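You operate a simulated robot arm through the tools that you are given. There is no shell and no other tool. Be economical: measure what you need, move in short steps, check, and stop when the job is done.

You run a simulated two-armed robot. Do the job below in one go: nothing can be reset, and whatever is moved stays where it is left.

TASK
Hold the purple sweater still, roll its lint off and put it in the shirts drawer.
Fine: roller back where it lay, drawer shut. Set down upright: blue lint roller. Where these are worked on the way, their far stop is far enough and under half their travel is too little: shirts drawer. What is to be rubbed or washed off counts as gone when no trace of it is left.

It is judged by the outcome, as a careful person would: the job done as asked, and still so three seconds after it is handed in. It fails if anything else is knocked over, pushed out of place, dropped, spilled or broken. Flat cloth is picked up by pressing the open fingertips on it (5 to 10 N) and closing them slowly along it; thin cloth reads only 2 to 8 mm in the jaws.

THE ROBOT
Two 7-joint arms with two-finger parallel grippers on one trunk, on a base that drives. Base frame: it is fixed to the floor where the robot stands at the start and does not move with it; the origin is under the middle of the robot, x ahead of it, y to its left, z up; the surface under the hand at the start is at about z = 0.8. Readings come in m, rad, newtons and seconds.
The left shoulder is at the start at [0.07, 0.133, 1.151], the right one opposite. With the tool pointing down near the work surface each hand reaches from about 0.1 to 0.64 m from the robot's upright axis, wherever it stands, measured 20 degrees to its own side. Places, roughly: shirts drawer [0.4, -0.1, 0.7]; shirts drawer inside [0.5, -0.1, 0.6]. Payload 1.57 kg a hand.
The TCP of each hand is the grasp point between the finger pads, 0.03 m short of the fingertips. In the tool frame z runs along the fingers and y along their closing line. The gripper opens to 0.08 m. The fingers are 0.017 m wide and 0.012 m thick; the gripper's body (0.04 by 0.082 m) begins 0.08 m behind the TCP.
Orientation is that of the tool frame in the base frame, as a unit quaternion [w, x, y, z]. With the fingers straight down and closing along the base's y, the tool's x points along the base's -x, its y along +y and its z along -z.

THE INTERFACE
- The arms move only by the tool move_arm. It takes "left_commands", "right_commands" or both (then of equal length, played together; a hand with none holds still); each is a list of rows, each a list of 7 numbers: the turn, a rotation vector about the base's x, y, z in units of 4 degrees (1.0 is 4 degrees), then the shift along the base's x, y, z in units of 50 mm (1.0 is 50 mm), then the finger opening in m, from 0 to 0.08. In form: [[wx, wy, wz, dx, dy, dz, fingers], ...]. A call has 1 to 20 rows; each row shifts and turns the commanded pose from where the row before left it. A call with a number of a shift or a turn outside -1 to 1 is refused whole. Rows are played at 5 a second. More than 0.05 m and 0.15 rad between two rows, or a gripper value outside its range, and nothing of the call is played. Where a pose cannot be reached the arm comes as near as it can. A force on the tool above 40 N (or 10 N above the force at the start of the call, whichever is more), or a blocked arm, ends the call early, and 0.2 s more pass. Each finger travels about 0.153 m/s and halts on what it meets, pressing with about 43 N; the grip force reading is that of the motor and also rises with nothing between the fingers. The clock runs only during rows and for 0.2 s after the last one: add rows that do not move to give the fingers time. It gives the time, the measured TCP pose, the force on the tool (base axes), the opening and the grip force at its end, in the units of the frame above (readings bear some noise), with the torque about the TCP (base axes, N m) and any sound that the robot's microphone picked up.
- Cameras (640 x 400 px; columns grow to the right, rows downward): "scene" is now at [0.1135, 0.0094, 1.3433]; the picture's right is [0.14, -0.99, -0.00], its down [-0.87, -0.12, -0.48] and it looks along [0.48, 0.07, -0.88] (base axes); focal length 214 px, centre (320, 200). "left" rides on the left gripper at [0.072, 0.007, -0.122] in its tool frame; the picture's right is [-0.09, 1.00, 0.00], its down [-0.84, -0.08, -0.54] and it looks along [-0.54, -0.05, 0.84] (tool axes); focal length 238 px, centre (320, 200). "right" rides on the right gripper at [0.072, -0.007, -0.122] in its tool frame; the picture's right is [0.09, 1.00, 0.00], its down [-0.84, 0.08, -0.54] and it looks along [-0.54, 0.05, 0.84] (tool axes); focal length 238 px, centre (320, 200). There is no depth. A picture from a camera that has moved, and an enlarged one, comes with that camera's place and axes in the base frame and with its lens.
- camera(camera): a new picture of that camera. No time passes.
- raise_lower(by): slides the trunk up (or, below 0, down) by that many m; the arms and the scene camera ride with it, the base frame stays. It gives what a move gives, with no picture.
- roll_base(legs): drives the robot by 1 to 6 legs, each [ahead, left, turn to the left] in m, m and rad, along the robot's own axes; the way and the turn of a leg run together, so that a leg with both is an arc; at most 1.5 m and 3.142 rad a leg. The arms and the cameras ride along, it lands a little off, and it stops where it bumps. It gives what a move gives.
- pan_tilt(pan, tilt): turns the head with the scene camera to pan (to the left, within 1.501 rad either way) and tilt (down, from -0.506 to 1.204), counted from straight ahead of the robot. It gives what a move gives.
- enlarge(camera, box): a new picture of the part [left, top, right, bottom] of that camera's present view, enlarged. No time passes.
- job_done(): hands the job in; it is judged then, once.

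Work in short steps. Places have to be worked out from the pictures, the camera data and where the tool is seen: move nearer, look again, correct. Check each grasp and each placing, and mend what went wrong. You have 120 turns and 92 pictures in all, those below and enlarged ones among them. Open the grippers and draw the arms clear of the work before you hand the job in, unless the task says otherwise; then end with one line.

The tools are called as name(argument=value, ...) on one line, values as JSON. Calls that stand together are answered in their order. move_arm: Moves the arms, as the interface text tells. Its arguments: {"type":"object","properties":{"left_commands":{"type":"array","items":{"type":"array","items":{"type":"number"}}},"right_commands":{"type":"array","items":{"type":"array","items":{"type":"number"}}}},"required":[]} The other tools are called the same way: raise_lower (by) slides the trunk up or down; roll_base (legs) drives the base; pan_tilt (pan, tilt) turns the head that bears the scene camera; camera (camera) takes a picture; enlarge (camera, box) takes an enlarged picture of a part of a camera's view; job_done () hands the job in.

At the start:

```text
clock: 0.0
left_position: [0.4217, 0.2451, 1.1714]
left_orientation: [0.001, 0.0, 1.0, -0.001]
left_force: [0.6, -0.4, 0.2]
left_torque: [0.02, 0.04, -0.02]
left_width: 0.0798
left_grasp_force: 0.0
right_position: [0.4072, -0.161, 1.1442]
right_orientation: [0.0, 0.0, 1.0, -0.001]
right_force: [0.9, 0.5, 0.7]
right_torque: [0.0, 0.04, -0.06]
right_width: 0.0799
right_grasp_force: 0.2
trunk travel left (down, up): [-0.725, 0.215]
robot x, y, heading: [0.0009, 0.0001, -0.001]
head pan, tilt: [0.143, 1.068]
```

scene: 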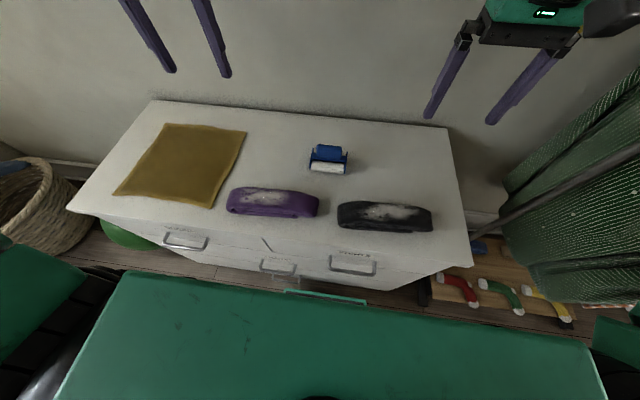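
right: 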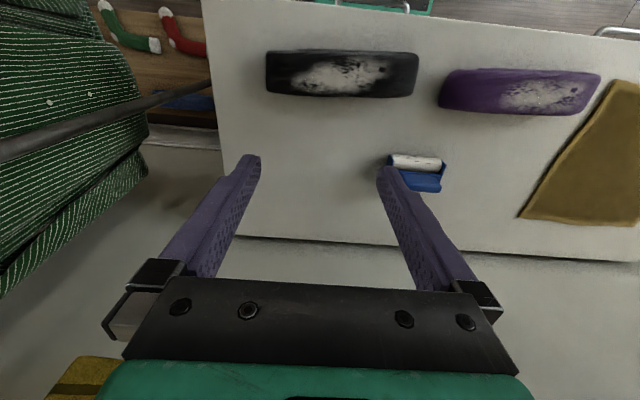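
left: 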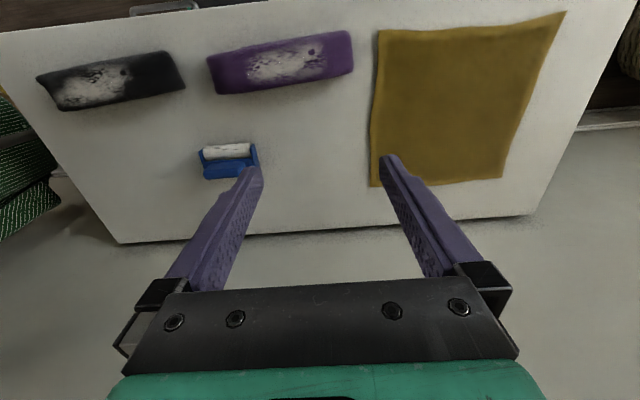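

I start by looking closer at the sweater, roller and the drawer fronts.

enlarge(camera="scene", box=[200, 120, 460, 282])

enlarge(camera="scene", box=[120, 200, 420, 300])

enlarge(camera="left", box=[160, 0, 400, 200])

```text
2.46 times, centred on (330, 201) of scene
camera zoom: at [0.1135, 0.0094, 1.3433], right [0.14, -0.99, 0.0], down [-0.87, -0.12, -0.48], along [0.48, 0.07, -0.88], focal length 528 px, centre (295, 198)
```

zoom: 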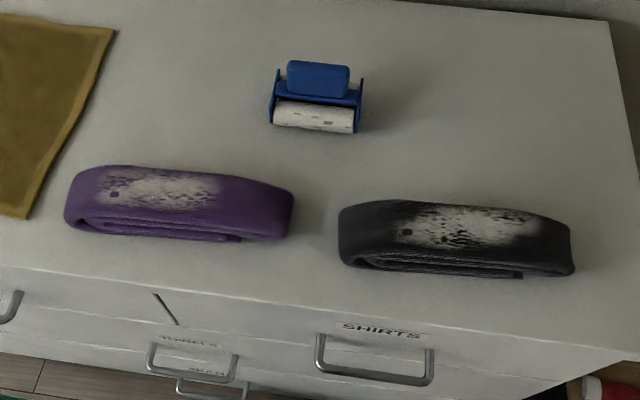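

```text
2.13 times, centred on (270, 250) of scene
camera zoom: at [0.1135, 0.0094, 1.3433], right [0.14, -0.99, 0.0], down [-0.87, -0.12, -0.48], along [0.48, 0.07, -0.88], focal length 458 px, centre (427, 93)
```

zoom: 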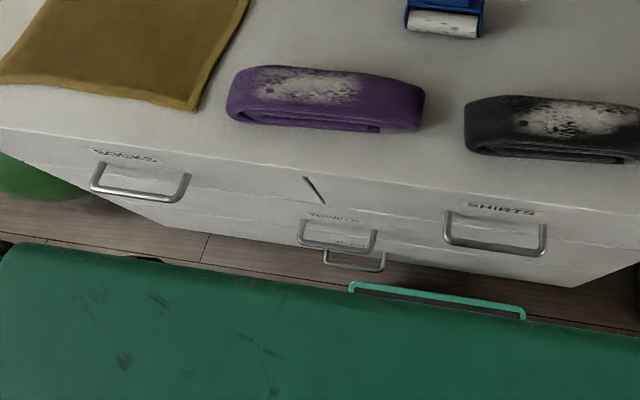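

```text
2.00 times, centred on (280, 100) of left
camera zoom: at [0.3482, 0.2505, 1.2939], right [0.09, 1.0, 0.0], down [0.84, -0.08, 0.54], along [0.54, -0.05, -0.84], focal length 477 px, centre (400, 400)
```

zoom: 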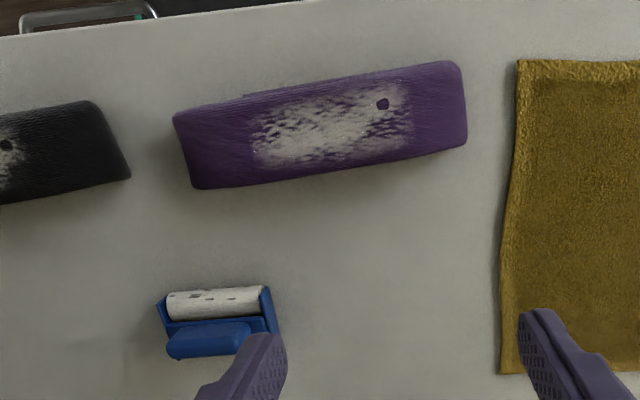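

The sweater lies near [0.365, 0.18], about 0.24 m long along y; the roller is near [0.54, 0.04]. I bring the right hand over the roller for a closer look.

move_arm(right_commands=[[0, 0, 0, 0.2, 0.8, -0.5, 0.08], [0, 0, 0, 0.2, 0.8, -0.5, 0.08], [0, 0, 0, 0.2, 0.8, -0.6, 0.08], [0, 0, 0, 0.2, 0.8, -0.6, 0.08], [0, 0, 0, 0.2, 0.6, -0.6, 0.08], [0, 0, 0, 0, 0, 0, 0.08]])

camera(camera="right")

camera(camera="left")

```text
refused: row 3 steps farther than a row can; nothing moved
```

```text
85 pictures are left
camera right: at [0.3363, -0.1683, 1.2664], right [-0.09, 1.0, 0.0], down [0.84, 0.08, 0.54], along [0.54, 0.05, -0.84], focal length 238 px, centre (320, 200)
```

right: 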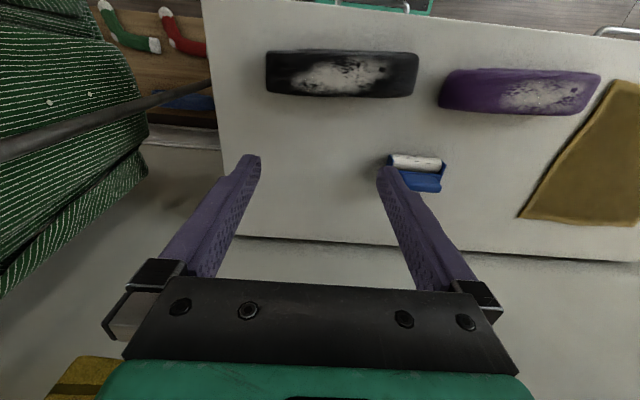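

```text
84 pictures are left
camera left: at [0.3482, 0.2505, 1.2939], right [0.09, 1.0, 0.0], down [0.84, -0.08, 0.54], along [0.54, -0.05, -0.84], focal length 238 px, centre (320, 200)
```

left: 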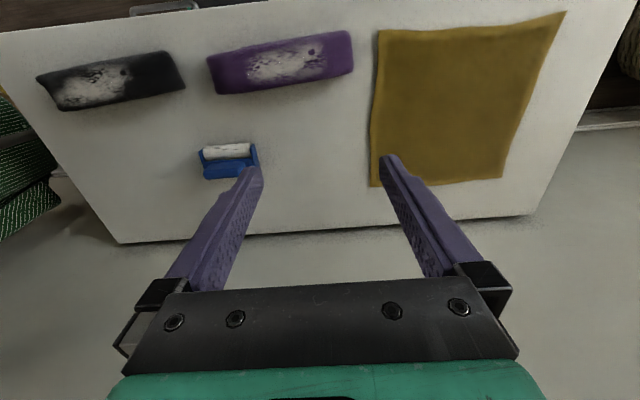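

The combined step must stay within 50 mm; I resend with smaller rows.

move_arm(right_commands=[[0, 0, 0, 0.1, 0.75, -0.5, 0.08], [0, 0, 0, 0.1, 0.75, -0.5, 0.08], [0, 0, 0, 0.1, 0.75, -0.5, 0.08], [0, 0, 0, 0.1, 0.75, -0.5, 0.08], [0, 0, 0, 0.1, 0.75, -0.5, 0.08], [0, 0, 0, 0.1, 0, 0, 0.08]])

camera(camera="right")

```text
clock: 1.4
left_position: [0.4221, 0.2441, 1.1714]
left_orientation: [0.0, 0.0, 1.0, 0.0]
left_force: [-0.1, 0.1, 0.5]
left_torque: [0.02, 0.01, 0.01]
left_width: 0.08
left_grasp_force: 0.0
right_position: [0.4368, 0.0264, 1.0191]
right_orientation: [0.0, -0.001, 1.0, 0.001]
right_force: [0.2, -0.1, 0.0]
right_torque: [-0.01, 0.01, 0.03]
right_width: 0.0801
right_grasp_force: 0.1
trunk travel left (down, up): [-0.725, 0.215]
robot x, y, heading: [0.0047, 0.0019, -0.003]
head pan, tilt: [0.143, 1.068]
```

```text
83 pictures are left
camera right: at [0.3661, 0.0189, 1.1406], right [-0.09, 1.0, 0.0], down [0.84, 0.08, 0.54], along [0.54, 0.05, -0.84], focal length 238 px, centre (320, 200)
```

right: 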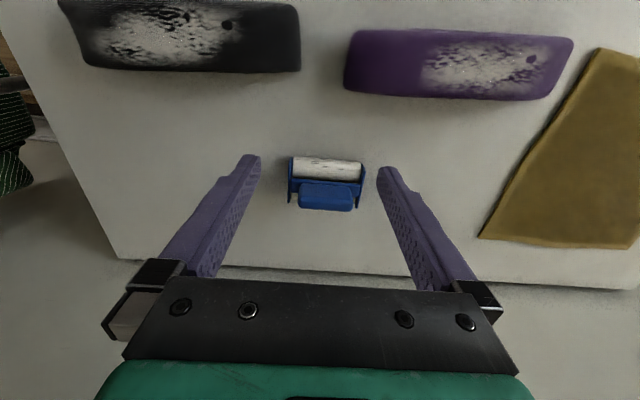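

The roller is now in clear view; I enlarge it, from the right and scene cameras.

enlarge(camera="right", box=[270, 140, 380, 220])

enlarge(camera="scene", box=[280, 130, 380, 190])

```text
5.00 times, centred on (325, 180) of right
camera zoom: at [0.3661, 0.0189, 1.1406], right [-0.09, 1.0, 0.0], down [0.84, 0.08, 0.54], along [0.54, 0.05, -0.84], focal length 1192 px, centre (295, 300)
```

zoom: 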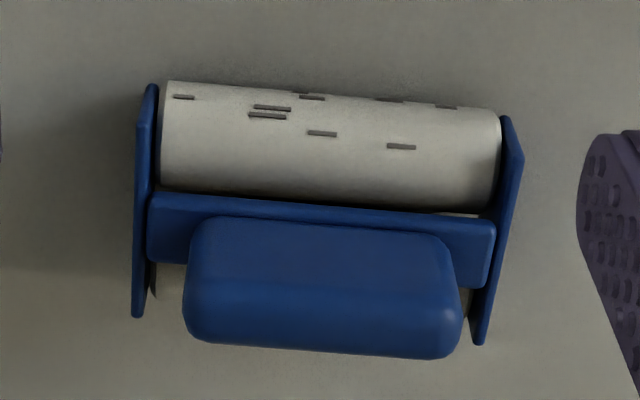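

```text
6.40 times, centred on (330, 160) of scene
camera zoom: at [0.1133, 0.0086, 1.3433], right [0.14, -0.99, 0.0], down [-0.87, -0.12, -0.48], along [0.48, 0.07, -0.88], focal length 1373 px, centre (256, 456)
```

zoom: 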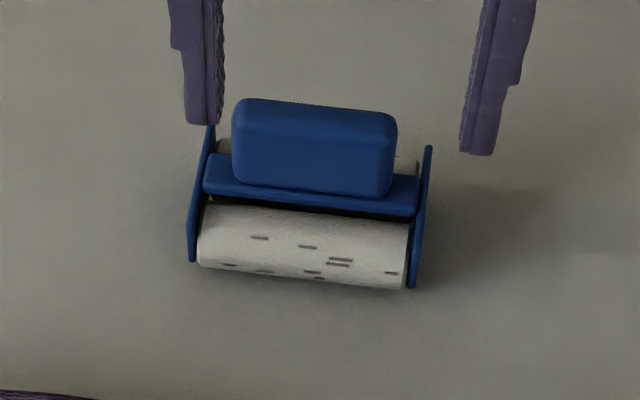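

The roller stands with a block handle on top of a bridge over the roll, axis along y. I'll use the left hand for the roller and the right hand to hold the sweater's free right end. Right hand goes back first, then the left hand turns 90° so that it closes along x, over the roller.

move_arm(right_commands=[[0, 0, 0, -0.1, -0.8, 0.4, 0.08], [0, 0, 0, -0.1, -0.8, 0.4, 0.08], [0, 0, 0, -0.1, -0.8, 0.4, 0.08], [0, 0, 0, -0.1, -0.8, 0.4, 0.08], [0, 0, 0, -0.1, -0.8, 0.4, 0.08], [0, 0, 0, 0, 0, 0, 0.08]])

move_arm(left_commands=[[0, 0, -1, 0.118, -0.208, -0.171, 0.08], [0, 0, -1, 0.118, -0.208, -0.171, 0.08], [0, 0, -1, 0.118, -0.208, -0.171, 0.08], [0, 0, -1, 0.118, -0.208, -0.171, 0.08], [0, 0, -1, 0.118, -0.208, -0.171, 0.08], [0, 0, -1, 0.118, -0.208, -0.171, 0.08], [0, 0, -1, 0.118, -0.208, -0.171, 0.08], [0, 0, -1, 0.118, -0.208, -0.171, 0.08], [0, 0, -1, 0.118, -0.208, -0.171, 0.08], [0, 0, -1, 0.118, -0.208, -0.171, 0.08], [0, 0, -1, 0.118, -0.208, -0.171, 0.08], [0, 0, -1, 0.118, -0.208, -0.171, 0.08], [0, 0, -1, 0.118, -0.208, -0.171, 0.08], [0, 0, -1, 0.118, -0.208, -0.171, 0.08], [0, 0, -1, 0.118, -0.208, -0.171, 0.08], [0, 0, -1, 0.118, -0.208, -0.171, 0.08], [0, 0, -1, 0.118, -0.208, -0.171, 0.08], [0, 0, -1, 0.118, -0.208, -0.171, 0.08], [0, 0, -1, 0.118, -0.208, -0.171, 0.08], [0, 0, -1, 0.118, -0.208, -0.171, 0.08]])

move_arm(left_commands=[[0, 0, -1, 0, 0, 0, 0.08], [0, 0, -1, 0, 0, 0, 0.08], [0, 0, -0.5, 0, 0, 0, 0.08], [0, 0, 0, 0, 0, 0, 0.08]])

camera(camera="left")

camera(camera="scene")

```text
clock: 2.8
left_position: [0.4218, 0.2455, 1.1723]
left_orientation: [0.0, 0.0, 1.0, 0.001]
left_force: [0.2, 0.6, 0.2]
left_torque: [-0.01, 0.01, 0.01]
left_width: 0.0801
left_grasp_force: 0.2
right_position: [0.414, -0.1721, 1.1195]
right_orientation: [-0.001, 0.0, 1.0, 0.0]
right_force: [0.9, -0.5, -1.3]
right_torque: [-0.01, 0.02, 0.02]
right_width: 0.0801
right_grasp_force: 0.0
trunk travel left (down, up): [-0.725, 0.215]
robot x, y, heading: [0.0, -0.0037, 0.002]
head pan, tilt: [0.143, 1.068]
```

```text
clock: 7.0
left_position: [0.4808, 0.0956, 0.9994]
left_orientation: [0.001, 0.643, 0.766, 0.001]
left_force: [-0.7, -0.4, -0.2]
left_torque: [0.02, 0.01, 0.0]
left_width: 0.0801
left_grasp_force: 0.0
left hand out of reach, approached as far as the arm can: row 13, 14, 15, 16, 17, 18, 19, 20
right_position: [0.4132, -0.173, 1.1177]
right_orientation: [0.0, 0.001, 1.0, 0.0]
right_force: [-0.1, 0.6, 0.0]
right_torque: [0.0, -0.03, -0.02]
right_width: 0.0797
right_grasp_force: 0.0
trunk travel left (down, up): [-0.725, 0.215]
robot x, y, heading: [-0.0025, -0.0012, 0.006]
head pan, tilt: [0.143, 1.068]
```

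```text
clock: 8.0
left_position: [0.4802, 0.0959, 0.9991]
left_orientation: [0.001, 0.707, 0.707, 0.0]
left_force: [-0.1, -0.3, 0.1]
left_torque: [0.01, 0.0, 0.0]
left_width: 0.0801
left_grasp_force: 0.2
right_position: [0.4135, -0.1718, 1.1192]
right_orientation: [0.0, 0.0, 1.0, 0.0]
right_force: [0.8, 0.1, -0.4]
right_torque: [-0.03, 0.01, 0.0]
right_width: 0.0801
right_grasp_force: 0.0
trunk travel left (down, up): [-0.725, 0.215]
robot x, y, heading: [-0.0022, 0.0021, -0.005]
head pan, tilt: [0.143, 1.068]
```

```text
80 pictures are left
camera left: at [0.4852, 0.1677, 1.121], right [1.0, -0.09, 0.0], down [-0.08, -0.84, 0.54], along [-0.05, -0.54, -0.84], focal length 238 px, centre (320, 200)
```

left: 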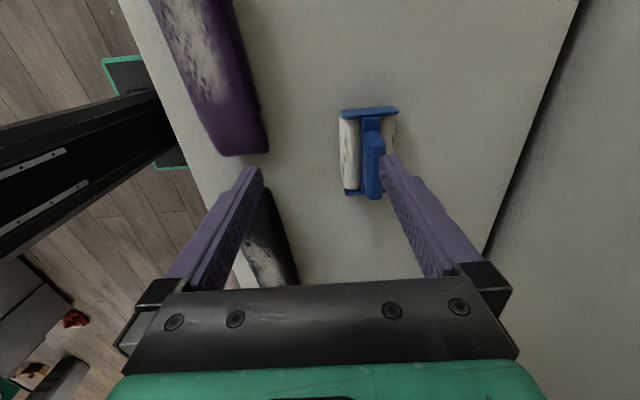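

```text
79 pictures are left
camera scene: at [0.1135, 0.0094, 1.3433], right [0.14, -0.99, 0.0], down [-0.87, -0.12, -0.48], along [0.48, 0.07, -0.88], focal length 214 px, centre (320, 200)
```

scene: 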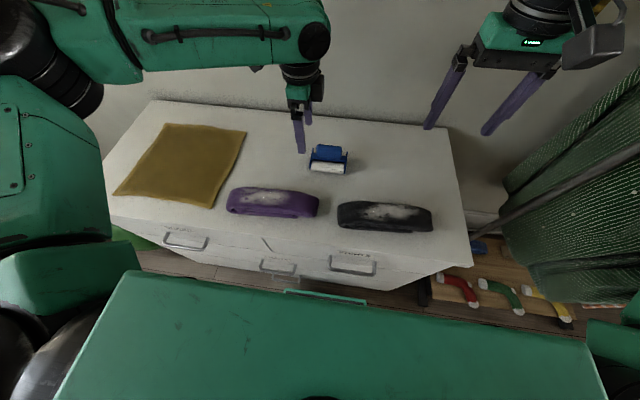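

The left arm ran short of the roller (stopped at [0.48, 0.096]). Lowering the trunk brings the shoulder level with the wrist and lengthens the reach; I raise the left hand first and then lower by 0.12.

move_arm(left_commands=[[0, 0, 0, 0, 0, 0.9, 0.08], [0, 0, 0, 0, 0, 0.9, 0.08], [0, 0, 0, 0, 0, 0.6, 0.08], [0, 0, 0, 0, 0, 0, 0.08]])

raise_lower(by=-0.12)

move_arm(left_commands=[[0, 0, 0, 0.4, -0.3, 0, 0.08], [0, 0, 0, 0.4, -0.3, 0, 0.08], [0, 0, 0, 0.4, -0.6, 0, 0.08], [0, 0, 0, 0, 0, 0, 0.08]])

camera(camera="left")

```text
clock: 9.0
left_position: [0.4745, 0.1033, 1.1053]
left_orientation: [0.001, 0.707, 0.708, 0.001]
left_force: [-0.6, 0.9, 0.9]
left_torque: [0.01, -0.01, 0.0]
left_width: 0.0799
left_grasp_force: 0.1
left hand out of reach, approached as far as the arm can: row 2, 3
right_position: [0.4134, -0.1718, 1.1185]
right_orientation: [0.001, 0.0, 1.0, 0.0]
right_force: [0.6, -0.5, -1.2]
right_torque: [0.03, 0.01, 0.01]
right_width: 0.0802
right_grasp_force: 0.0
trunk travel left (down, up): [-0.725, 0.215]
robot x, y, heading: [-0.0004, -0.0012, -0.002]
head pan, tilt: [0.143, 1.068]
```

```text
clock: 10.5
left_position: [0.4745, 0.1025, 0.9851]
left_orientation: [0.001, 0.707, 0.707, 0.0]
left_force: [0.0, -0.4, 0.0]
left_torque: [-0.01, 0.0, 0.0]
left_width: 0.08
left_grasp_force: 0.1
right_position: [0.4131, -0.1725, 0.9987]
right_orientation: [0.001, 0.0, 1.0, 0.0]
right_force: [-0.6, -0.2, -0.2]
right_torque: [0.0, 0.01, 0.03]
right_width: 0.0797
right_grasp_force: 0.1
trunk travel left (down, up): [-0.605, 0.335]
robot x, y, heading: [-0.0026, -0.0027, -0.002]
head pan, tilt: [0.143, 1.068]
```

```text
clock: 11.5
left_position: [0.4794, 0.1029, 0.9678]
left_orientation: [0.002, 0.707, 0.707, 0.0]
left_force: [0.1, -0.4, -0.7]
left_torque: [-0.02, -0.02, -0.01]
left_width: 0.08
left_grasp_force: 0.1
left hand out of reach, approached as far as the arm can: row 1, 2, 3
right_position: [0.4146, -0.1722, 0.9989]
right_orientation: [0.0, 0.0, 1.0, 0.0]
right_force: [0.4, 0.3, -0.3]
right_torque: [-0.02, -0.01, 0.02]
right_width: 0.0801
right_grasp_force: 0.1
trunk travel left (down, up): [-0.605, 0.335]
robot x, y, heading: [0.0011, -0.0006, 0.002]
head pan, tilt: [0.143, 1.068]
```

```text
78 pictures are left
camera left: at [0.4846, 0.1751, 1.0908], right [1.0, -0.09, 0.0], down [-0.08, -0.84, 0.54], along [-0.05, -0.54, -0.84], focal length 238 px, centre (320, 200)
```

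left: 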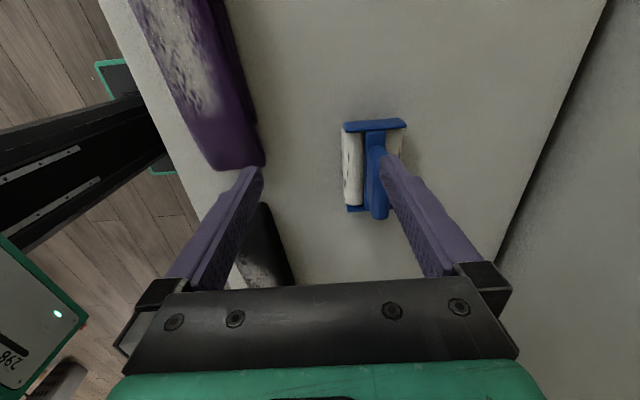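

No gain from lowering alone; the cross-body reach is the limit. Handle top is about z 0.88, well under the fingertips, so I shift the base 0.12 m to the right so the roller lies in front of the left shoulder, raising the hands a bit first.

move_arm(left_commands=[[0, 0, 0, -0.4, 0, 0.6, 0.08], [0, 0, 0, 0, 0, 0.4, 0.08]])

roll_base(legs=[[0, -0.12, 0]])

move_arm(left_commands=[[0, 0, 0, 0.6, 0.3, 0, 0.08], [0, 0, 0, 0.6, 0.3, 0, 0.08], [0, 0, 0, 0.3, 0.3, 0, 0.08], [0, 0, 0, 0, 0, 0, 0.08]])

camera(camera="left")

```text
clock: 12.1
left_position: [0.4625, 0.1064, 1.0194]
left_orientation: [0.001, 0.707, 0.708, -0.001]
left_force: [0.0, 0.6, -0.7]
left_torque: [-0.02, 0.01, -0.02]
left_width: 0.0799
left_grasp_force: 0.1
left hand out of reach, approached as far as the arm can: row 2
right_position: [0.4144, -0.1715, 0.9992]
right_orientation: [0.0, 0.0, 1.0, 0.0]
right_force: [0.6, -0.3, -0.7]
right_torque: [0.01, 0.03, 0.03]
right_width: 0.0797
right_grasp_force: 0.0
trunk travel left (down, up): [-0.605, 0.335]
robot x, y, heading: [0.0001, 0.0044, -0.004]
head pan, tilt: [0.143, 1.068]
```

```text
clock: 13.3
left_position: [0.4608, -0.0114, 1.0193]
left_orientation: [0.001, 0.707, 0.707, 0.0]
left_force: [0.0, 0.5, 0.6]
left_torque: [0.01, 0.02, 0.01]
left_width: 0.0797
left_grasp_force: 0.1
right_position: [0.4128, -0.2911, 0.9988]
right_orientation: [0.001, 0.0, 1.0, 0.0]
right_force: [-0.3, -0.1, 0.3]
right_torque: [0.01, 0.04, -0.02]
right_width: 0.0801
right_grasp_force: 0.1
trunk travel left (down, up): [-0.605, 0.335]
robot x, y, heading: [-0.0013, -0.1197, 0.006]
head pan, tilt: [0.143, 1.068]
```

```text
clock: 14.3
left_position: [0.4869, 0.0128, 1.0206]
left_orientation: [0.001, 0.707, 0.708, -0.001]
left_force: [-0.9, -0.5, 0.5]
left_torque: [0.01, 0.03, 0.01]
left_width: 0.08
left_grasp_force: 0.1
left hand out of reach, approached as far as the arm can: row 1, 2
right_position: [0.412, -0.291, 0.998]
right_orientation: [0.0, 0.0, 1.0, 0.0]
right_force: [0.0, 0.4, 0.0]
right_torque: [0.02, 0.01, 0.0]
right_width: 0.0799
right_grasp_force: 0.1
trunk travel left (down, up): [-0.605, 0.335]
robot x, y, heading: [-0.0003, -0.1211, 0.003]
head pan, tilt: [0.143, 1.068]
```

```text
77 pictures are left
camera left: at [0.4907, 0.0846, 1.142], right [1.0, -0.09, 0.0], down [-0.08, -0.84, 0.54], along [-0.05, -0.54, -0.84], focal length 238 px, centre (320, 200)
```

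left: 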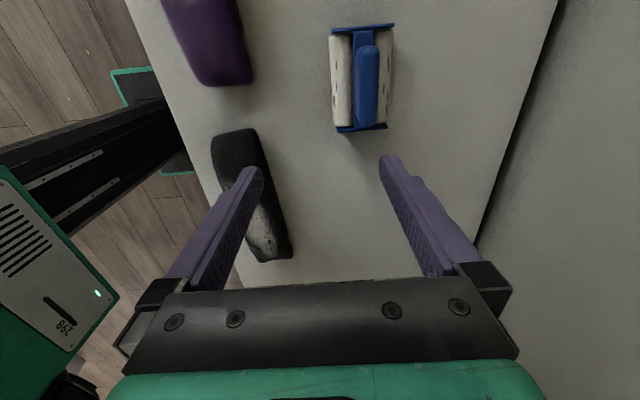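

The last step was reachable again; I go on, towards [0.538, 0.037] with a small descent.

move_arm(left_commands=[[0, 0, 0, 0.2, 0.4, -0.3, 0.08], [0, 0, 0, 0.4, 0.1, -0.3, 0.08], [0, 0, 0, 0.4, 0, -0.4, 0.08], [0, 0, 0, 0, 0, 0, 0.08]])

camera(camera="left")

```text
clock: 15.3
left_position: [0.5261, 0.0428, 0.969]
left_orientation: [0.002, 0.707, 0.707, 0.0]
left_force: [-0.3, -0.5, -0.4]
left_torque: [-0.02, -0.01, -0.02]
left_width: 0.08
left_grasp_force: 0.1
left hand out of reach, approached as far as the arm can: row 3
right_position: [0.4127, -0.2909, 0.9986]
right_orientation: [0.0, 0.001, 1.0, 0.0]
right_force: [0.4, 0.3, -0.6]
right_torque: [-0.03, 0.03, 0.02]
right_width: 0.0802
right_grasp_force: 0.0
trunk travel left (down, up): [-0.605, 0.335]
robot x, y, heading: [-0.0014, -0.1192, 0.0]
head pan, tilt: [0.143, 1.068]
```

```text
76 pictures are left
camera left: at [0.5311, 0.1145, 1.0902], right [1.0, -0.09, 0.0], down [-0.08, -0.84, 0.54], along [-0.05, -0.54, -0.84], focal length 238 px, centre (320, 200)
```

left: 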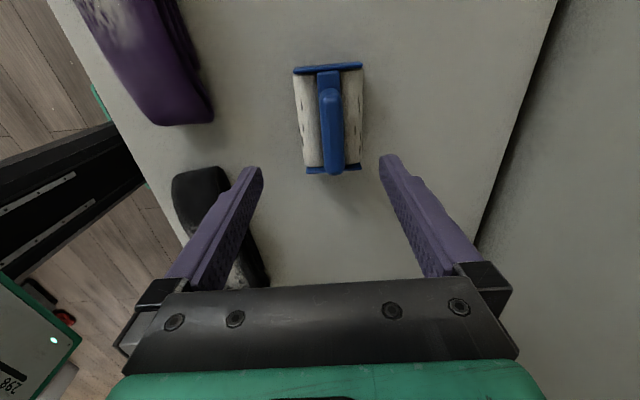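

The handle's centre is near [0.537, 0.044], top about 0.88. I align x and descend to TCP z ≈ 0.92, then look again.

move_arm(left_commands=[[0, 0, 0, 0.1, 0, -0.4, 0.07], [0, 0, 0, 0.1, 0, -0.4, 0.06], [0, 0, 0, 0, 0, -0.2, 0.06], [0, 0, 0, 0, 0, 0, 0.06]])

camera(camera="left")

enlarge(camera="scene", box=[200, 80, 360, 180])

```text
clock: 16.3
left_position: [0.5355, 0.044, 0.9175]
left_orientation: [0.002, 0.708, 0.707, 0.0]
left_force: [-0.3, -1.1, -0.2]
left_torque: [-0.02, -0.02, -0.03]
left_width: 0.06
left_grasp_force: 0.1
left hand out of reach, approached as far as the arm can: row 3
right_position: [0.4126, -0.2919, 0.9981]
right_orientation: [0.0, 0.0, 1.0, 0.0]
right_force: [0.0, -0.7, -0.1]
right_torque: [-0.02, 0.03, 0.01]
right_width: 0.0798
right_grasp_force: 0.2
trunk travel left (down, up): [-0.605, 0.335]
robot x, y, heading: [-0.0017, -0.1201, -0.0]
head pan, tilt: [0.143, 1.068]
```

```text
75 pictures are left
camera left: at [0.5398, 0.1157, 1.0386], right [1.0, -0.09, 0.0], down [-0.08, -0.84, 0.54], along [-0.05, -0.54, -0.84], focal length 238 px, centre (320, 200)
```

left: 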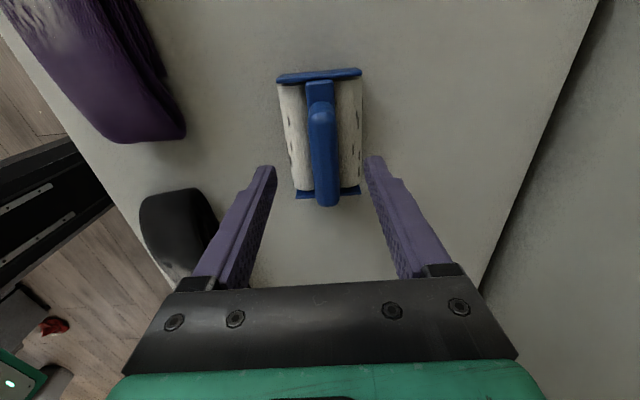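

```text
4.00 times, centred on (280, 130) of scene
camera zoom: at [0.1134, -0.1093, 1.2233], right [0.14, -0.99, 0.0], down [-0.87, -0.12, -0.48], along [0.48, 0.07, -0.88], focal length 858 px, centre (480, 480)
```

zoom: 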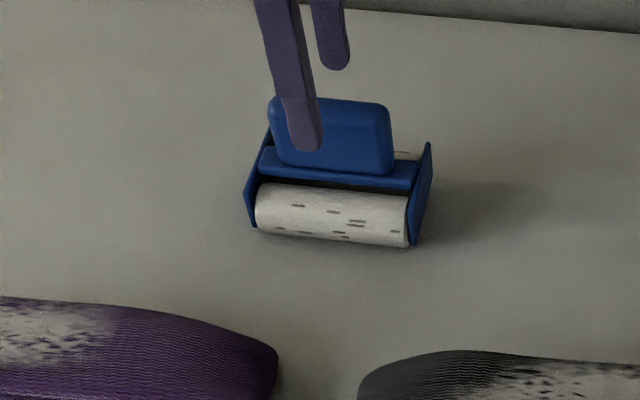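

Fingers straddle the handle, centred; handle spans z ≈ 0.845–0.88. I lower the TCP to 0.882 and close slowly.

move_arm(left_commands=[[0, 0, 0, 0, 0.04, -0.3, 0.06], [0, 0, 0, 0, 0, -0.3, 0.06], [0, 0, 0, 0, 0, -0.1, 0.06], [0, 0, 0, 0, 0, 0, 0.06]])

enlarge(camera="scene", box=[200, 80, 360, 180])

```text
clock: 17.3
left_position: [0.5345, 0.0471, 0.882]
left_orientation: [0.001, 0.707, 0.707, -0.001]
left_force: [-0.4, 0.5, 0.6]
left_torque: [0.01, 0.03, -0.01]
left_width: 0.0601
left_grasp_force: 0.1
right_position: [0.4133, -0.292, 0.9987]
right_orientation: [0.0, 0.0, 1.0, 0.0]
right_force: [0.5, 0.1, 0.1]
right_torque: [0.03, 0.01, -0.01]
right_width: 0.0798
right_grasp_force: 0.0
trunk travel left (down, up): [-0.605, 0.335]
robot x, y, heading: [0.0004, -0.1197, -0.002]
head pan, tilt: [0.143, 1.068]
```

```text
4.00 times, centred on (280, 130) of scene
camera zoom: at [0.1135, -0.1093, 1.2233], right [0.14, -0.99, 0.0], down [-0.87, -0.12, -0.48], along [0.48, 0.07, -0.88], focal length 858 px, centre (480, 480)
```

zoom: 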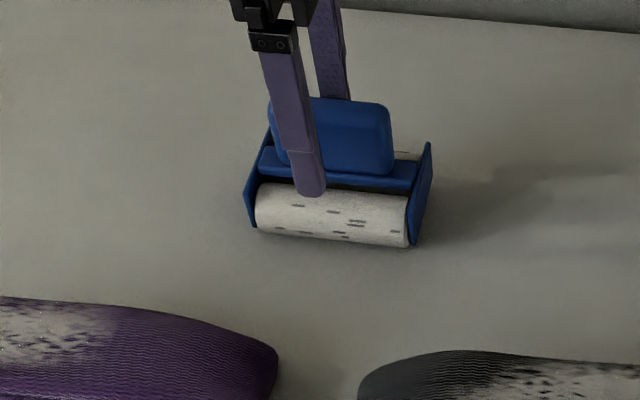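

Slightly left of the handle's middle; I shift 6 mm right, 2 mm up, and close.

move_arm(left_commands=[[0, 0, 0, 0, -0.12, 0.04, 0.06], [0, 0, 0, 0, 0, 0, 0.045], [0, 0, 0, 0, 0, 0, 0.035], [0, 0, 0, 0, 0, 0, 0.025], [0, 0, 0, 0, 0, 0, 0.015], [0, 0, 0, 0, 0, 0, 0.01], [0, 0, 0, 0, 0, 0, 0.01]])

enlarge(camera="scene", box=[200, 80, 360, 180])

```text
clock: 18.9
left_position: [0.5346, 0.044, 0.8849]
left_orientation: [0.003, 0.707, 0.707, 0.0]
left_force: [-0.1, -0.1, 0.2]
left_torque: [0.04, 0.08, 0.0]
left_width: 0.0187
left_grasp_force: 33.5
right_position: [0.4126, -0.2931, 0.9987]
right_orientation: [0.0, -0.001, 1.0, 0.0]
right_force: [0.1, 0.7, 0.3]
right_torque: [-0.02, 0.01, -0.01]
right_width: 0.0801
right_grasp_force: 0.0
trunk travel left (down, up): [-0.605, 0.335]
robot x, y, heading: [-0.0004, -0.1188, -0.002]
head pan, tilt: [0.143, 1.068]
```

```text
4.00 times, centred on (280, 130) of scene
camera zoom: at [0.1134, -0.1094, 1.2233], right [0.14, -0.99, 0.0], down [-0.87, -0.12, -0.48], along [0.48, 0.07, -0.88], focal length 858 px, centre (480, 480)
```

zoom: 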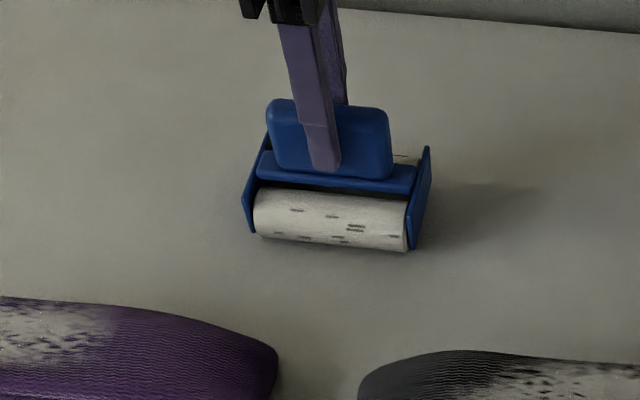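

Gripped firmly (18.7 mm). Release pose to remember: TCP [0.535, 0.044, 0.885]. I lift it and check.

move_arm(left_commands=[[0, 0, 0, 0, 0, 0.4, 0.01], [0, 0, 0, 0, 0, 0.6, 0.01], [0, 0, 0, -0.2, 0.2, 0.6, 0.01], [0, 0, 0, -0.2, 0.2, 0.4, 0.01], [0, 0, 0, 0, 0, 0, 0.01]])

camera(camera="left")

camera(camera="scene")

```text
clock: 20.1
left_position: [0.5183, 0.0611, 0.9854]
left_orientation: [0.0, 0.707, 0.707, -0.001]
left_force: [0.4, 0.1, -1.4]
left_torque: [0.0, 0.0, -0.01]
left_width: 0.0192
left_grasp_force: 32.6
right_position: [0.4139, -0.2904, 0.9986]
right_orientation: [-0.001, 0.0, 1.0, 0.0]
right_force: [0.4, 0.6, 0.1]
right_torque: [0.01, 0.05, 0.01]
right_width: 0.0799
right_grasp_force: 0.0
trunk travel left (down, up): [-0.605, 0.335]
robot x, y, heading: [-0.0004, -0.1212, -0.002]
head pan, tilt: [0.143, 1.068]
```

```text
71 pictures are left
camera left: at [0.5225, 0.133, 1.1077], right [1.0, -0.09, 0.0], down [-0.08, -0.84, 0.54], along [-0.05, -0.54, -0.84], focal length 238 px, centre (320, 200)
```

left: 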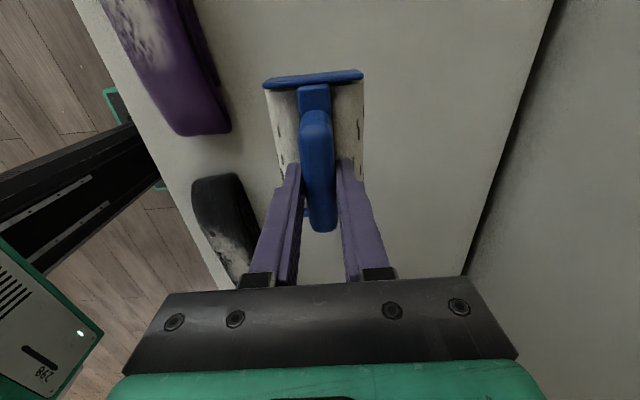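

```text
70 pictures are left
camera scene: at [0.1144, -0.1094, 1.2232], right [0.14, -0.99, 0.0], down [-0.87, -0.12, -0.48], along [0.48, 0.07, -0.88], focal length 214 px, centre (320, 200)
```

scene: 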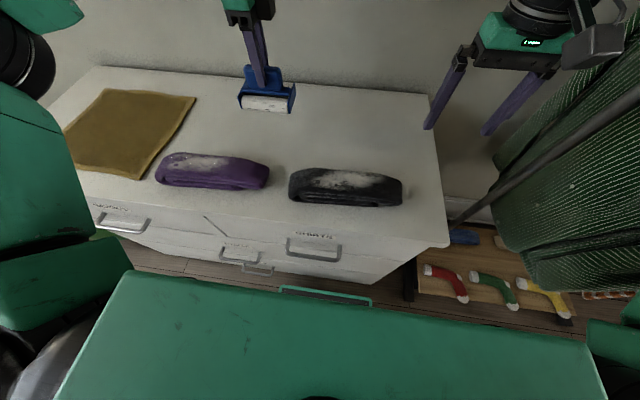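

Roller is held level. I drive the base back 0.12 m left, so that the sweater is in reach for both hands.

roll_base(legs=[[0, 0.12, 0]])

move_arm(left_commands=[[0, 0, 0, -0.7, 0.1, 0, 0.01], [0, 0, 0, -0.7, 0.1, 0, 0.01], [0, 0, 0, -0.7, 0.1, 0, 0.01], [0, 0, 0, -0.7, 0, 0, 0.01], [0, 0, 0, 0, 0, 0, 0.01]], right_commands=[[0, 0, 0, -0.3, 0.8, 0, 0.06], [0, 0, 0, -0.3, 0.8, 0, 0.05], [0, 0, 0, -0.2, 0.8, 0, 0.04], [0, 0, 0, -0.2, 0.8, 0, 0.03], [0, 0, 0, 0, 0.8, 0, 0.03]])

camera(camera="right")

camera(camera="scene")

camera(camera="left")

```text
clock: 21.4
left_position: [0.5178, 0.1846, 0.9864]
left_orientation: [0.001, 0.707, 0.707, 0.001]
left_force: [0.6, -0.1, -0.9]
left_torque: [-0.01, -0.01, 0.0]
left_width: 0.0191
left_grasp_force: 33.4
right_position: [0.4124, -0.1696, 0.9986]
right_orientation: [0.0, 0.0, 1.0, 0.0]
right_force: [1.0, -1.3, -0.8]
right_torque: [0.0, -0.01, 0.01]
right_width: 0.08
right_grasp_force: 0.1
trunk travel left (down, up): [-0.605, 0.335]
robot x, y, heading: [-0.0007, 0.0015, -0.001]
head pan, tilt: [0.143, 1.068]
```

```text
clock: 22.6
left_position: [0.3781, 0.1994, 0.9826]
left_orientation: [0.002, 0.707, 0.708, -0.002]
left_force: [0.1, 1.0, -1.2]
left_torque: [0.03, 0.02, 0.02]
left_width: 0.0191
left_grasp_force: 33.4
right_position: [0.362, 0.0332, 0.9997]
right_orientation: [-0.001, 0.002, 1.0, -0.001]
right_force: [0.6, -0.2, 0.5]
right_torque: [-0.05, 0.01, -0.01]
right_width: 0.0299
right_grasp_force: 0.0
trunk travel left (down, up): [-0.605, 0.335]
robot x, y, heading: [-0.0028, 0.006, -0.004]
head pan, tilt: [0.143, 1.068]
```

```text
69 pictures are left
camera right: at [0.292, 0.0273, 1.1211], right [-0.09, 1.0, 0.0], down [0.84, 0.08, 0.54], along [0.54, 0.05, -0.84], focal length 238 px, centre (320, 200)
```

right: 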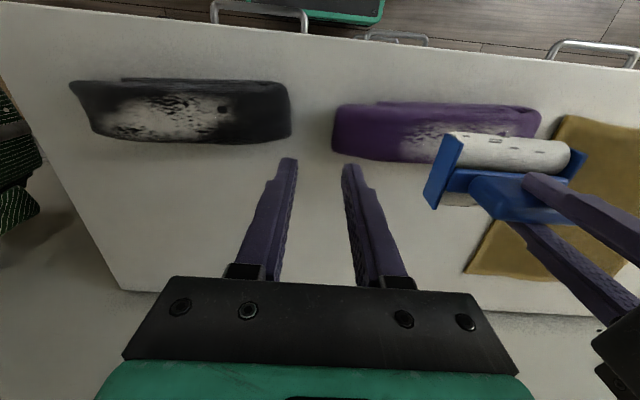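

```text
68 pictures are left
camera scene: at [0.1148, 0.0153, 1.2231], right [0.14, -0.99, 0.0], down [-0.87, -0.12, -0.48], along [0.48, 0.07, -0.88], focal length 214 px, centre (320, 200)
```

scene: 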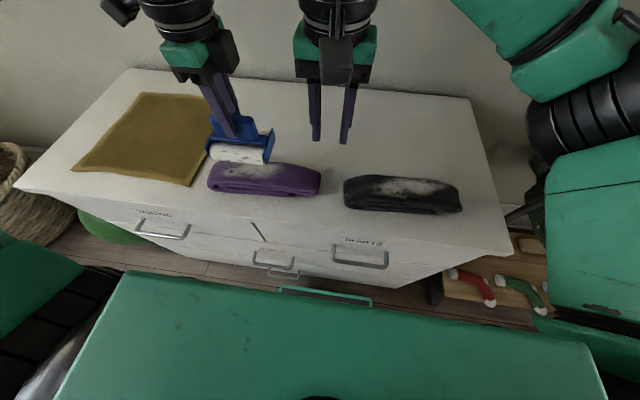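

```text
67 pictures are left
camera left: at [0.3834, 0.2712, 1.1057], right [1.0, -0.09, 0.0], down [-0.08, -0.83, 0.55], along [-0.05, -0.54, -0.84], focal length 238 px, centre (320, 200)
```

left: 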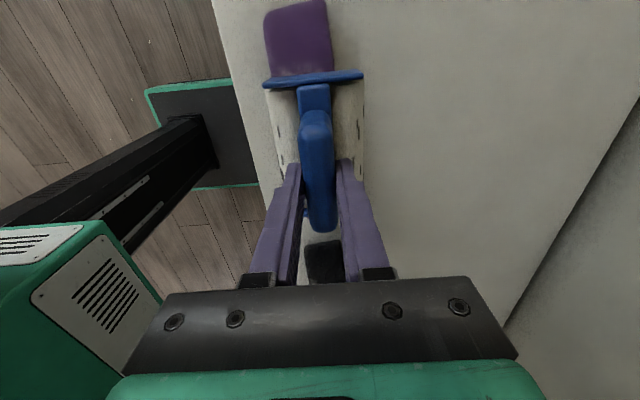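

Sweater spans x ≈ 0.335–0.41, y ≈ 0.053–0.295; lint starts at y ≈ 0.13. I put the right hand over the lint-free right end [0.372, 0.077] and descend close to it.

move_arm(right_commands=[[0, 0, 0, 0.1, 0.44, -0.5, 0.02], [0, 0, 0, 0.1, 0.44, -0.5, 0.02], [0, 0, 0, 0, 0, -0.8, 0.02], [0, 0, 0, 0, 0, -0.3, 0.02], [0, 0, 0, 0, 0, 0, 0.02]])

enlarge(camera="scene", box=[160, 80, 400, 230])

```text
clock: 23.8
left_position: [0.3795, 0.1978, 0.9853]
left_orientation: [0.001, 0.708, 0.707, 0.0]
left_force: [-0.2, 0.1, -0.5]
left_torque: [0.01, 0.01, -0.01]
left_width: 0.0194
left_grasp_force: 33.2
right_position: [0.3716, 0.0754, 0.8947]
right_orientation: [0.0, 0.001, 1.0, 0.001]
right_force: [-0.2, -0.6, -0.1]
right_torque: [0.0, 0.01, -0.04]
right_width: 0.0201
right_grasp_force: 0.0
trunk travel left (down, up): [-0.605, 0.335]
robot x, y, heading: [-0.0027, 0.0074, -0.007]
head pan, tilt: [0.143, 1.068]
```

```text
2.67 times, centred on (280, 155) of scene
camera zoom: at [0.1137, 0.0134, 1.2233], right [0.14, -0.99, 0.0], down [-0.87, -0.12, -0.48], along [0.48, 0.07, -0.88], focal length 572 px, centre (427, 320)
```

zoom: 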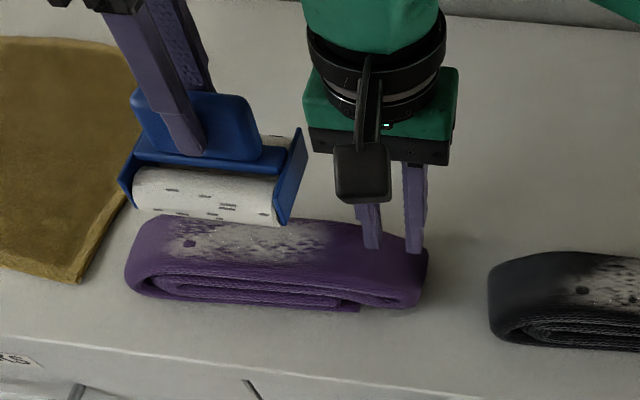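

Position looks right. I now descend in 4 mm steps until the force shows contact.

move_arm(right_commands=[[0, 0, 0, 0, 0, -0.1, 0.02], [0, 0, 0, 0, 0, -0.1, 0.02], [0, 0, 0, 0, 0, -0.1, 0.02], [0, 0, 0, 0, 0, 0, 0.02]])

move_arm(right_commands=[[0, 0, 0, 0, 0, -0.08, 0.02], [0, 0, 0, 0, 0, 0, 0.02]])

move_arm(right_commands=[[0, 0, 0, 0, 0, -0.08, 0.02], [0, 0, 0, 0, 0, 0, 0.02]])

```text
clock: 24.7
left_position: [0.3757, 0.1975, 0.9859]
left_orientation: [0.002, 0.707, 0.707, 0.0]
left_force: [0.4, -0.2, -1.8]
left_torque: [0.03, -0.01, -0.03]
left_width: 0.0194
left_grasp_force: 32.9
right_position: [0.3722, 0.0764, 0.8853]
right_orientation: [0.004, 0.001, 1.0, 0.004]
right_force: [-3.4, -1.9, 17.7]
right_torque: [-0.44, 0.2, -0.07]
right_width: 0.0216
right_grasp_force: 1.0
trunk travel left (down, up): [-0.605, 0.335]
robot x, y, heading: [-0.0023, 0.0042, 0.001]
head pan, tilt: [0.143, 1.068]
stopped in row 4 (right hand): the force on the tool passed its limit at 44 N (the readings are from after the stop); the commanded pose is now the measured one
```

```text
clock: 25.2
left_position: [0.3755, 0.1973, 0.9861]
left_orientation: [0.002, 0.708, 0.707, 0.0]
left_force: [0.0, -1.5, -0.7]
left_torque: [0.01, -0.02, 0.01]
left_width: 0.0193
left_grasp_force: 33.6
right_position: [0.3722, 0.0747, 0.8862]
right_orientation: [0.005, 0.0, 1.0, 0.009]
right_force: [-8.0, -3.5, 17.6]
right_torque: [-0.5, 0.36, -0.2]
right_width: 0.0229
right_grasp_force: 1.6
trunk travel left (down, up): [-0.605, 0.335]
robot x, y, heading: [-0.0035, 0.004, -0.001]
head pan, tilt: [0.143, 1.068]
stopped in row 2 (right hand): the force on the tool passed its limit at 44 N (the readings are from after the stop); the commanded pose is now the measured one
```

```text
clock: 25.6
left_position: [0.3763, 0.1964, 0.9844]
left_orientation: [0.001, 0.708, 0.706, 0.001]
left_force: [0.2, -0.2, -1.7]
left_torque: [0.0, 0.06, 0.01]
left_width: 0.0191
left_grasp_force: 33.2
right_position: [0.372, 0.0769, 0.8859]
right_orientation: [0.006, 0.001, 1.0, 0.01]
right_force: [-8.1, -3.3, 19.1]
right_torque: [-0.55, 0.38, -0.19]
right_width: 0.0231
right_grasp_force: 2.0
trunk travel left (down, up): [-0.605, 0.335]
robot x, y, heading: [0.0033, 0.0033, -0.002]
head pan, tilt: [0.143, 1.068]
stopped in row 2 (right hand): the force on the tool passed its limit at 43 N (the readings are from after the stop); the commanded pose is now the measured one
```

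The sweater is stiff; its top is near z 0.856 and I press 19 N. I ease off a little to get about 10 N.

move_arm(right_commands=[[0, 0, 0, 0, 0, 0.02, 0.02], [0, 0, 0, 0, 0, 0, 0.02]])

enlarge(camera="scene", box=[160, 80, 400, 230])

```text
clock: 26.2
left_position: [0.3755, 0.1982, 0.9868]
left_orientation: [0.002, 0.708, 0.706, 0.0]
left_force: [0.1, 0.6, -1.5]
left_torque: [-0.02, 0.01, 0.03]
left_width: 0.0192
left_grasp_force: 33.4
right_position: [0.373, 0.0773, 0.8851]
right_orientation: [0.008, 0.002, 1.0, 0.01]
right_force: [-7.7, -2.6, 13.7]
right_torque: [-0.36, 0.32, -0.12]
right_width: 0.0225
right_grasp_force: 1.3
trunk travel left (down, up): [-0.605, 0.335]
robot x, y, heading: [-0.0026, 0.006, -0.003]
head pan, tilt: [0.143, 1.068]
```

```text
2.67 times, centred on (280, 155) of scene
camera zoom: at [0.1103, 0.0124, 1.2236], right [0.14, -0.99, 0.0], down [-0.87, -0.12, -0.48], along [0.48, 0.07, -0.88], focal length 572 px, centre (427, 320)
```

zoom: 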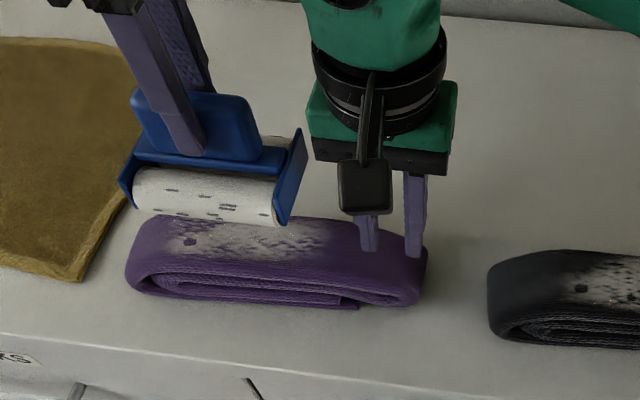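

The hold is steady. Now the roller goes over lane 1 (y ≈ 0.172) and down to just above the sweater.

move_arm(left_commands=[[0, 0, 0, -0.05, -0.5, -0.3, 0.01], [0, 0, 0, 0, 0, -0.35, 0.01], [0, 0, 0, 0, 0, 0, 0.01]])

move_arm(left_commands=[[0, 0, 0, 0, 0, -0.06, 0.01], [0, 0, 0, 0, 0, 0, 0.01]])

enlarge(camera="scene", box=[160, 80, 400, 230])

```text
clock: 27.0
left_position: [0.3737, 0.1718, 0.953]
left_orientation: [0.002, 0.707, 0.707, 0.001]
left_force: [0.1, 0.3, -1.4]
left_torque: [0.03, -0.01, 0.01]
left_width: 0.0191
left_grasp_force: 33.8
right_position: [0.3732, 0.0762, 0.886]
right_orientation: [0.008, 0.001, 1.0, 0.009]
right_force: [-5.3, -2.3, 14.2]
right_torque: [-0.38, 0.27, -0.12]
right_width: 0.0217
right_grasp_force: 1.2
trunk travel left (down, up): [-0.605, 0.335]
robot x, y, heading: [-0.0012, 0.0032, -0.002]
head pan, tilt: [0.143, 1.068]
```

```text
clock: 27.6
left_position: [0.3731, 0.1718, 0.9505]
left_orientation: [0.002, 0.708, 0.707, 0.001]
left_force: [1.0, -0.1, -0.9]
left_torque: [0.0, 0.03, -0.01]
left_width: 0.0192
left_grasp_force: 33.4
right_position: [0.374, 0.0764, 0.8852]
right_orientation: [0.008, 0.002, 1.0, 0.009]
right_force: [-2.7, -2.7, 15.9]
right_torque: [-0.44, 0.21, -0.06]
right_width: 0.022
right_grasp_force: 0.6
trunk travel left (down, up): [-0.605, 0.335]
robot x, y, heading: [0.0017, 0.0051, -0.003]
head pan, tilt: [0.143, 1.068]
```

```text
2.67 times, centred on (280, 155) of scene
camera zoom: at [0.111, 0.0126, 1.2236], right [0.14, -0.99, 0.0], down [-0.87, -0.12, -0.48], along [0.48, 0.07, -0.88], focal length 572 px, centre (427, 320)
```

zoom: 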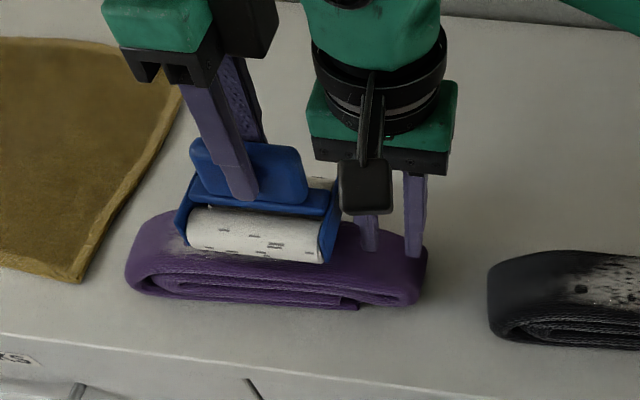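

Almost touching, and the roller clears the holding fingers. Down in 2 mm steps to find contact.

move_arm(left_commands=[[0, 0, 0, 0, 0, -0.05, 0.01], [0, 0, 0, 0, 0, 0, 0.01]])

move_arm(left_commands=[[0, 0, 0, 0, 0, -0.05, 0.01], [0, 0, 0, 0, 0, 0, 0.01]])

move_arm(left_commands=[[0, 0, 0, 0, 0, -0.04, 0.01], [0, 0, 0, 0, 0, 0, 0.01]])

```text
clock: 28.2
left_position: [0.3728, 0.1727, 0.9484]
left_orientation: [0.003, 0.708, 0.707, 0.001]
left_force: [0.4, 0.3, -1.5]
left_torque: [-0.01, 0.01, -0.02]
left_width: 0.0191
left_grasp_force: 33.4
right_position: [0.3751, 0.0771, 0.8854]
right_orientation: [0.008, 0.002, 1.0, 0.009]
right_force: [-1.6, -2.5, 16.4]
right_torque: [-0.41, 0.21, -0.06]
right_width: 0.0218
right_grasp_force: 0.6
trunk travel left (down, up): [-0.605, 0.335]
robot x, y, heading: [-0.0009, 0.0026, -0.004]
head pan, tilt: [0.143, 1.068]
```

```text
clock: 28.8
left_position: [0.3729, 0.1718, 0.9454]
left_orientation: [0.0, 0.708, 0.706, 0.001]
left_force: [0.2, -0.1, -1.9]
left_torque: [0.0, -0.03, 0.0]
left_width: 0.0191
left_grasp_force: 33.6
right_position: [0.374, 0.0764, 0.8861]
right_orientation: [0.008, 0.002, 1.0, 0.009]
right_force: [-0.8, -2.6, 18.5]
right_torque: [-0.49, 0.18, 0.01]
right_width: 0.0215
right_grasp_force: 0.7
trunk travel left (down, up): [-0.605, 0.335]
robot x, y, heading: [0.0018, 0.0017, -0.003]
head pan, tilt: [0.143, 1.068]
```

```text
clock: 29.4
left_position: [0.3745, 0.1722, 0.9437]
left_orientation: [0.002, 0.708, 0.706, 0.001]
left_force: [0.0, 0.7, -0.4]
left_torque: [0.03, 0.01, 0.02]
left_width: 0.0193
left_grasp_force: 34.1
right_position: [0.3746, 0.0772, 0.885]
right_orientation: [0.007, 0.002, 1.0, 0.01]
right_force: [0.3, -2.3, 19.8]
right_torque: [-0.5, 0.14, -0.01]
right_width: 0.0216
right_grasp_force: 0.9
trunk travel left (down, up): [-0.605, 0.335]
robot x, y, heading: [-0.0028, 0.0025, -0.001]
head pan, tilt: [0.143, 1.068]
```

Not yet touching (force near −1 N is the roller's weight). Further down.

move_arm(left_commands=[[0, 0, 0, 0, 0, -0.04, 0.01], [0, 0, 0, 0, 0, 0, 0.01]])

move_arm(left_commands=[[0, 0, 0, 0, 0, -0.04, 0.01], [0, 0, 0, 0, 0, 0, 0.01]])

enlarge(camera="scene", box=[160, 80, 400, 230])

```text
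clock: 30.0
left_position: [0.3738, 0.1727, 0.9412]
left_orientation: [0.002, 0.708, 0.706, 0.0]
left_force: [-0.4, 0.3, -1.1]
left_torque: [0.0, 0.02, 0.01]
left_width: 0.019
left_grasp_force: 33.2
right_position: [0.3751, 0.0756, 0.8853]
right_orientation: [0.008, 0.001, 1.0, 0.009]
right_force: [0.6, -2.5, 21.5]
right_torque: [-0.51, 0.12, 0.02]
right_width: 0.0217
right_grasp_force: 0.8
trunk travel left (down, up): [-0.605, 0.335]
robot x, y, heading: [0.0018, 0.0042, 0.0]
head pan, tilt: [0.143, 1.068]
```

```text
clock: 30.6
left_position: [0.3733, 0.1723, 0.9398]
left_orientation: [0.003, 0.708, 0.706, 0.001]
left_force: [0.5, 0.6, 3.1]
left_torque: [-0.2, 0.1, 0.02]
left_width: 0.0192
left_grasp_force: 33.1
right_position: [0.374, 0.0754, 0.8857]
right_orientation: [0.009, 0.002, 1.0, 0.011]
right_force: [2.0, -1.4, 20.5]
right_torque: [-0.49, 0.1, 0.0]
right_width: 0.0213
right_grasp_force: 1.1
trunk travel left (down, up): [-0.605, 0.335]
robot x, y, heading: [-0.0033, 0.005, 0.0]
head pan, tilt: [0.143, 1.068]
```

```text
2.67 times, centred on (280, 155) of scene
camera zoom: at [0.1112, 0.0126, 1.2236], right [0.14, -0.99, 0.0], down [-0.87, -0.12, -0.48], along [0.48, 0.07, -0.88], focal length 572 px, centre (427, 320)
```

zoom: 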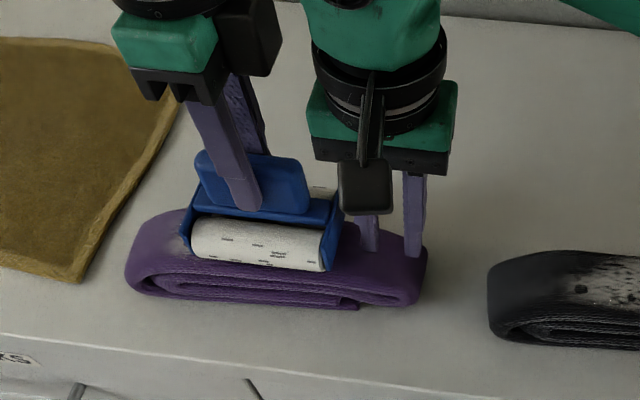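

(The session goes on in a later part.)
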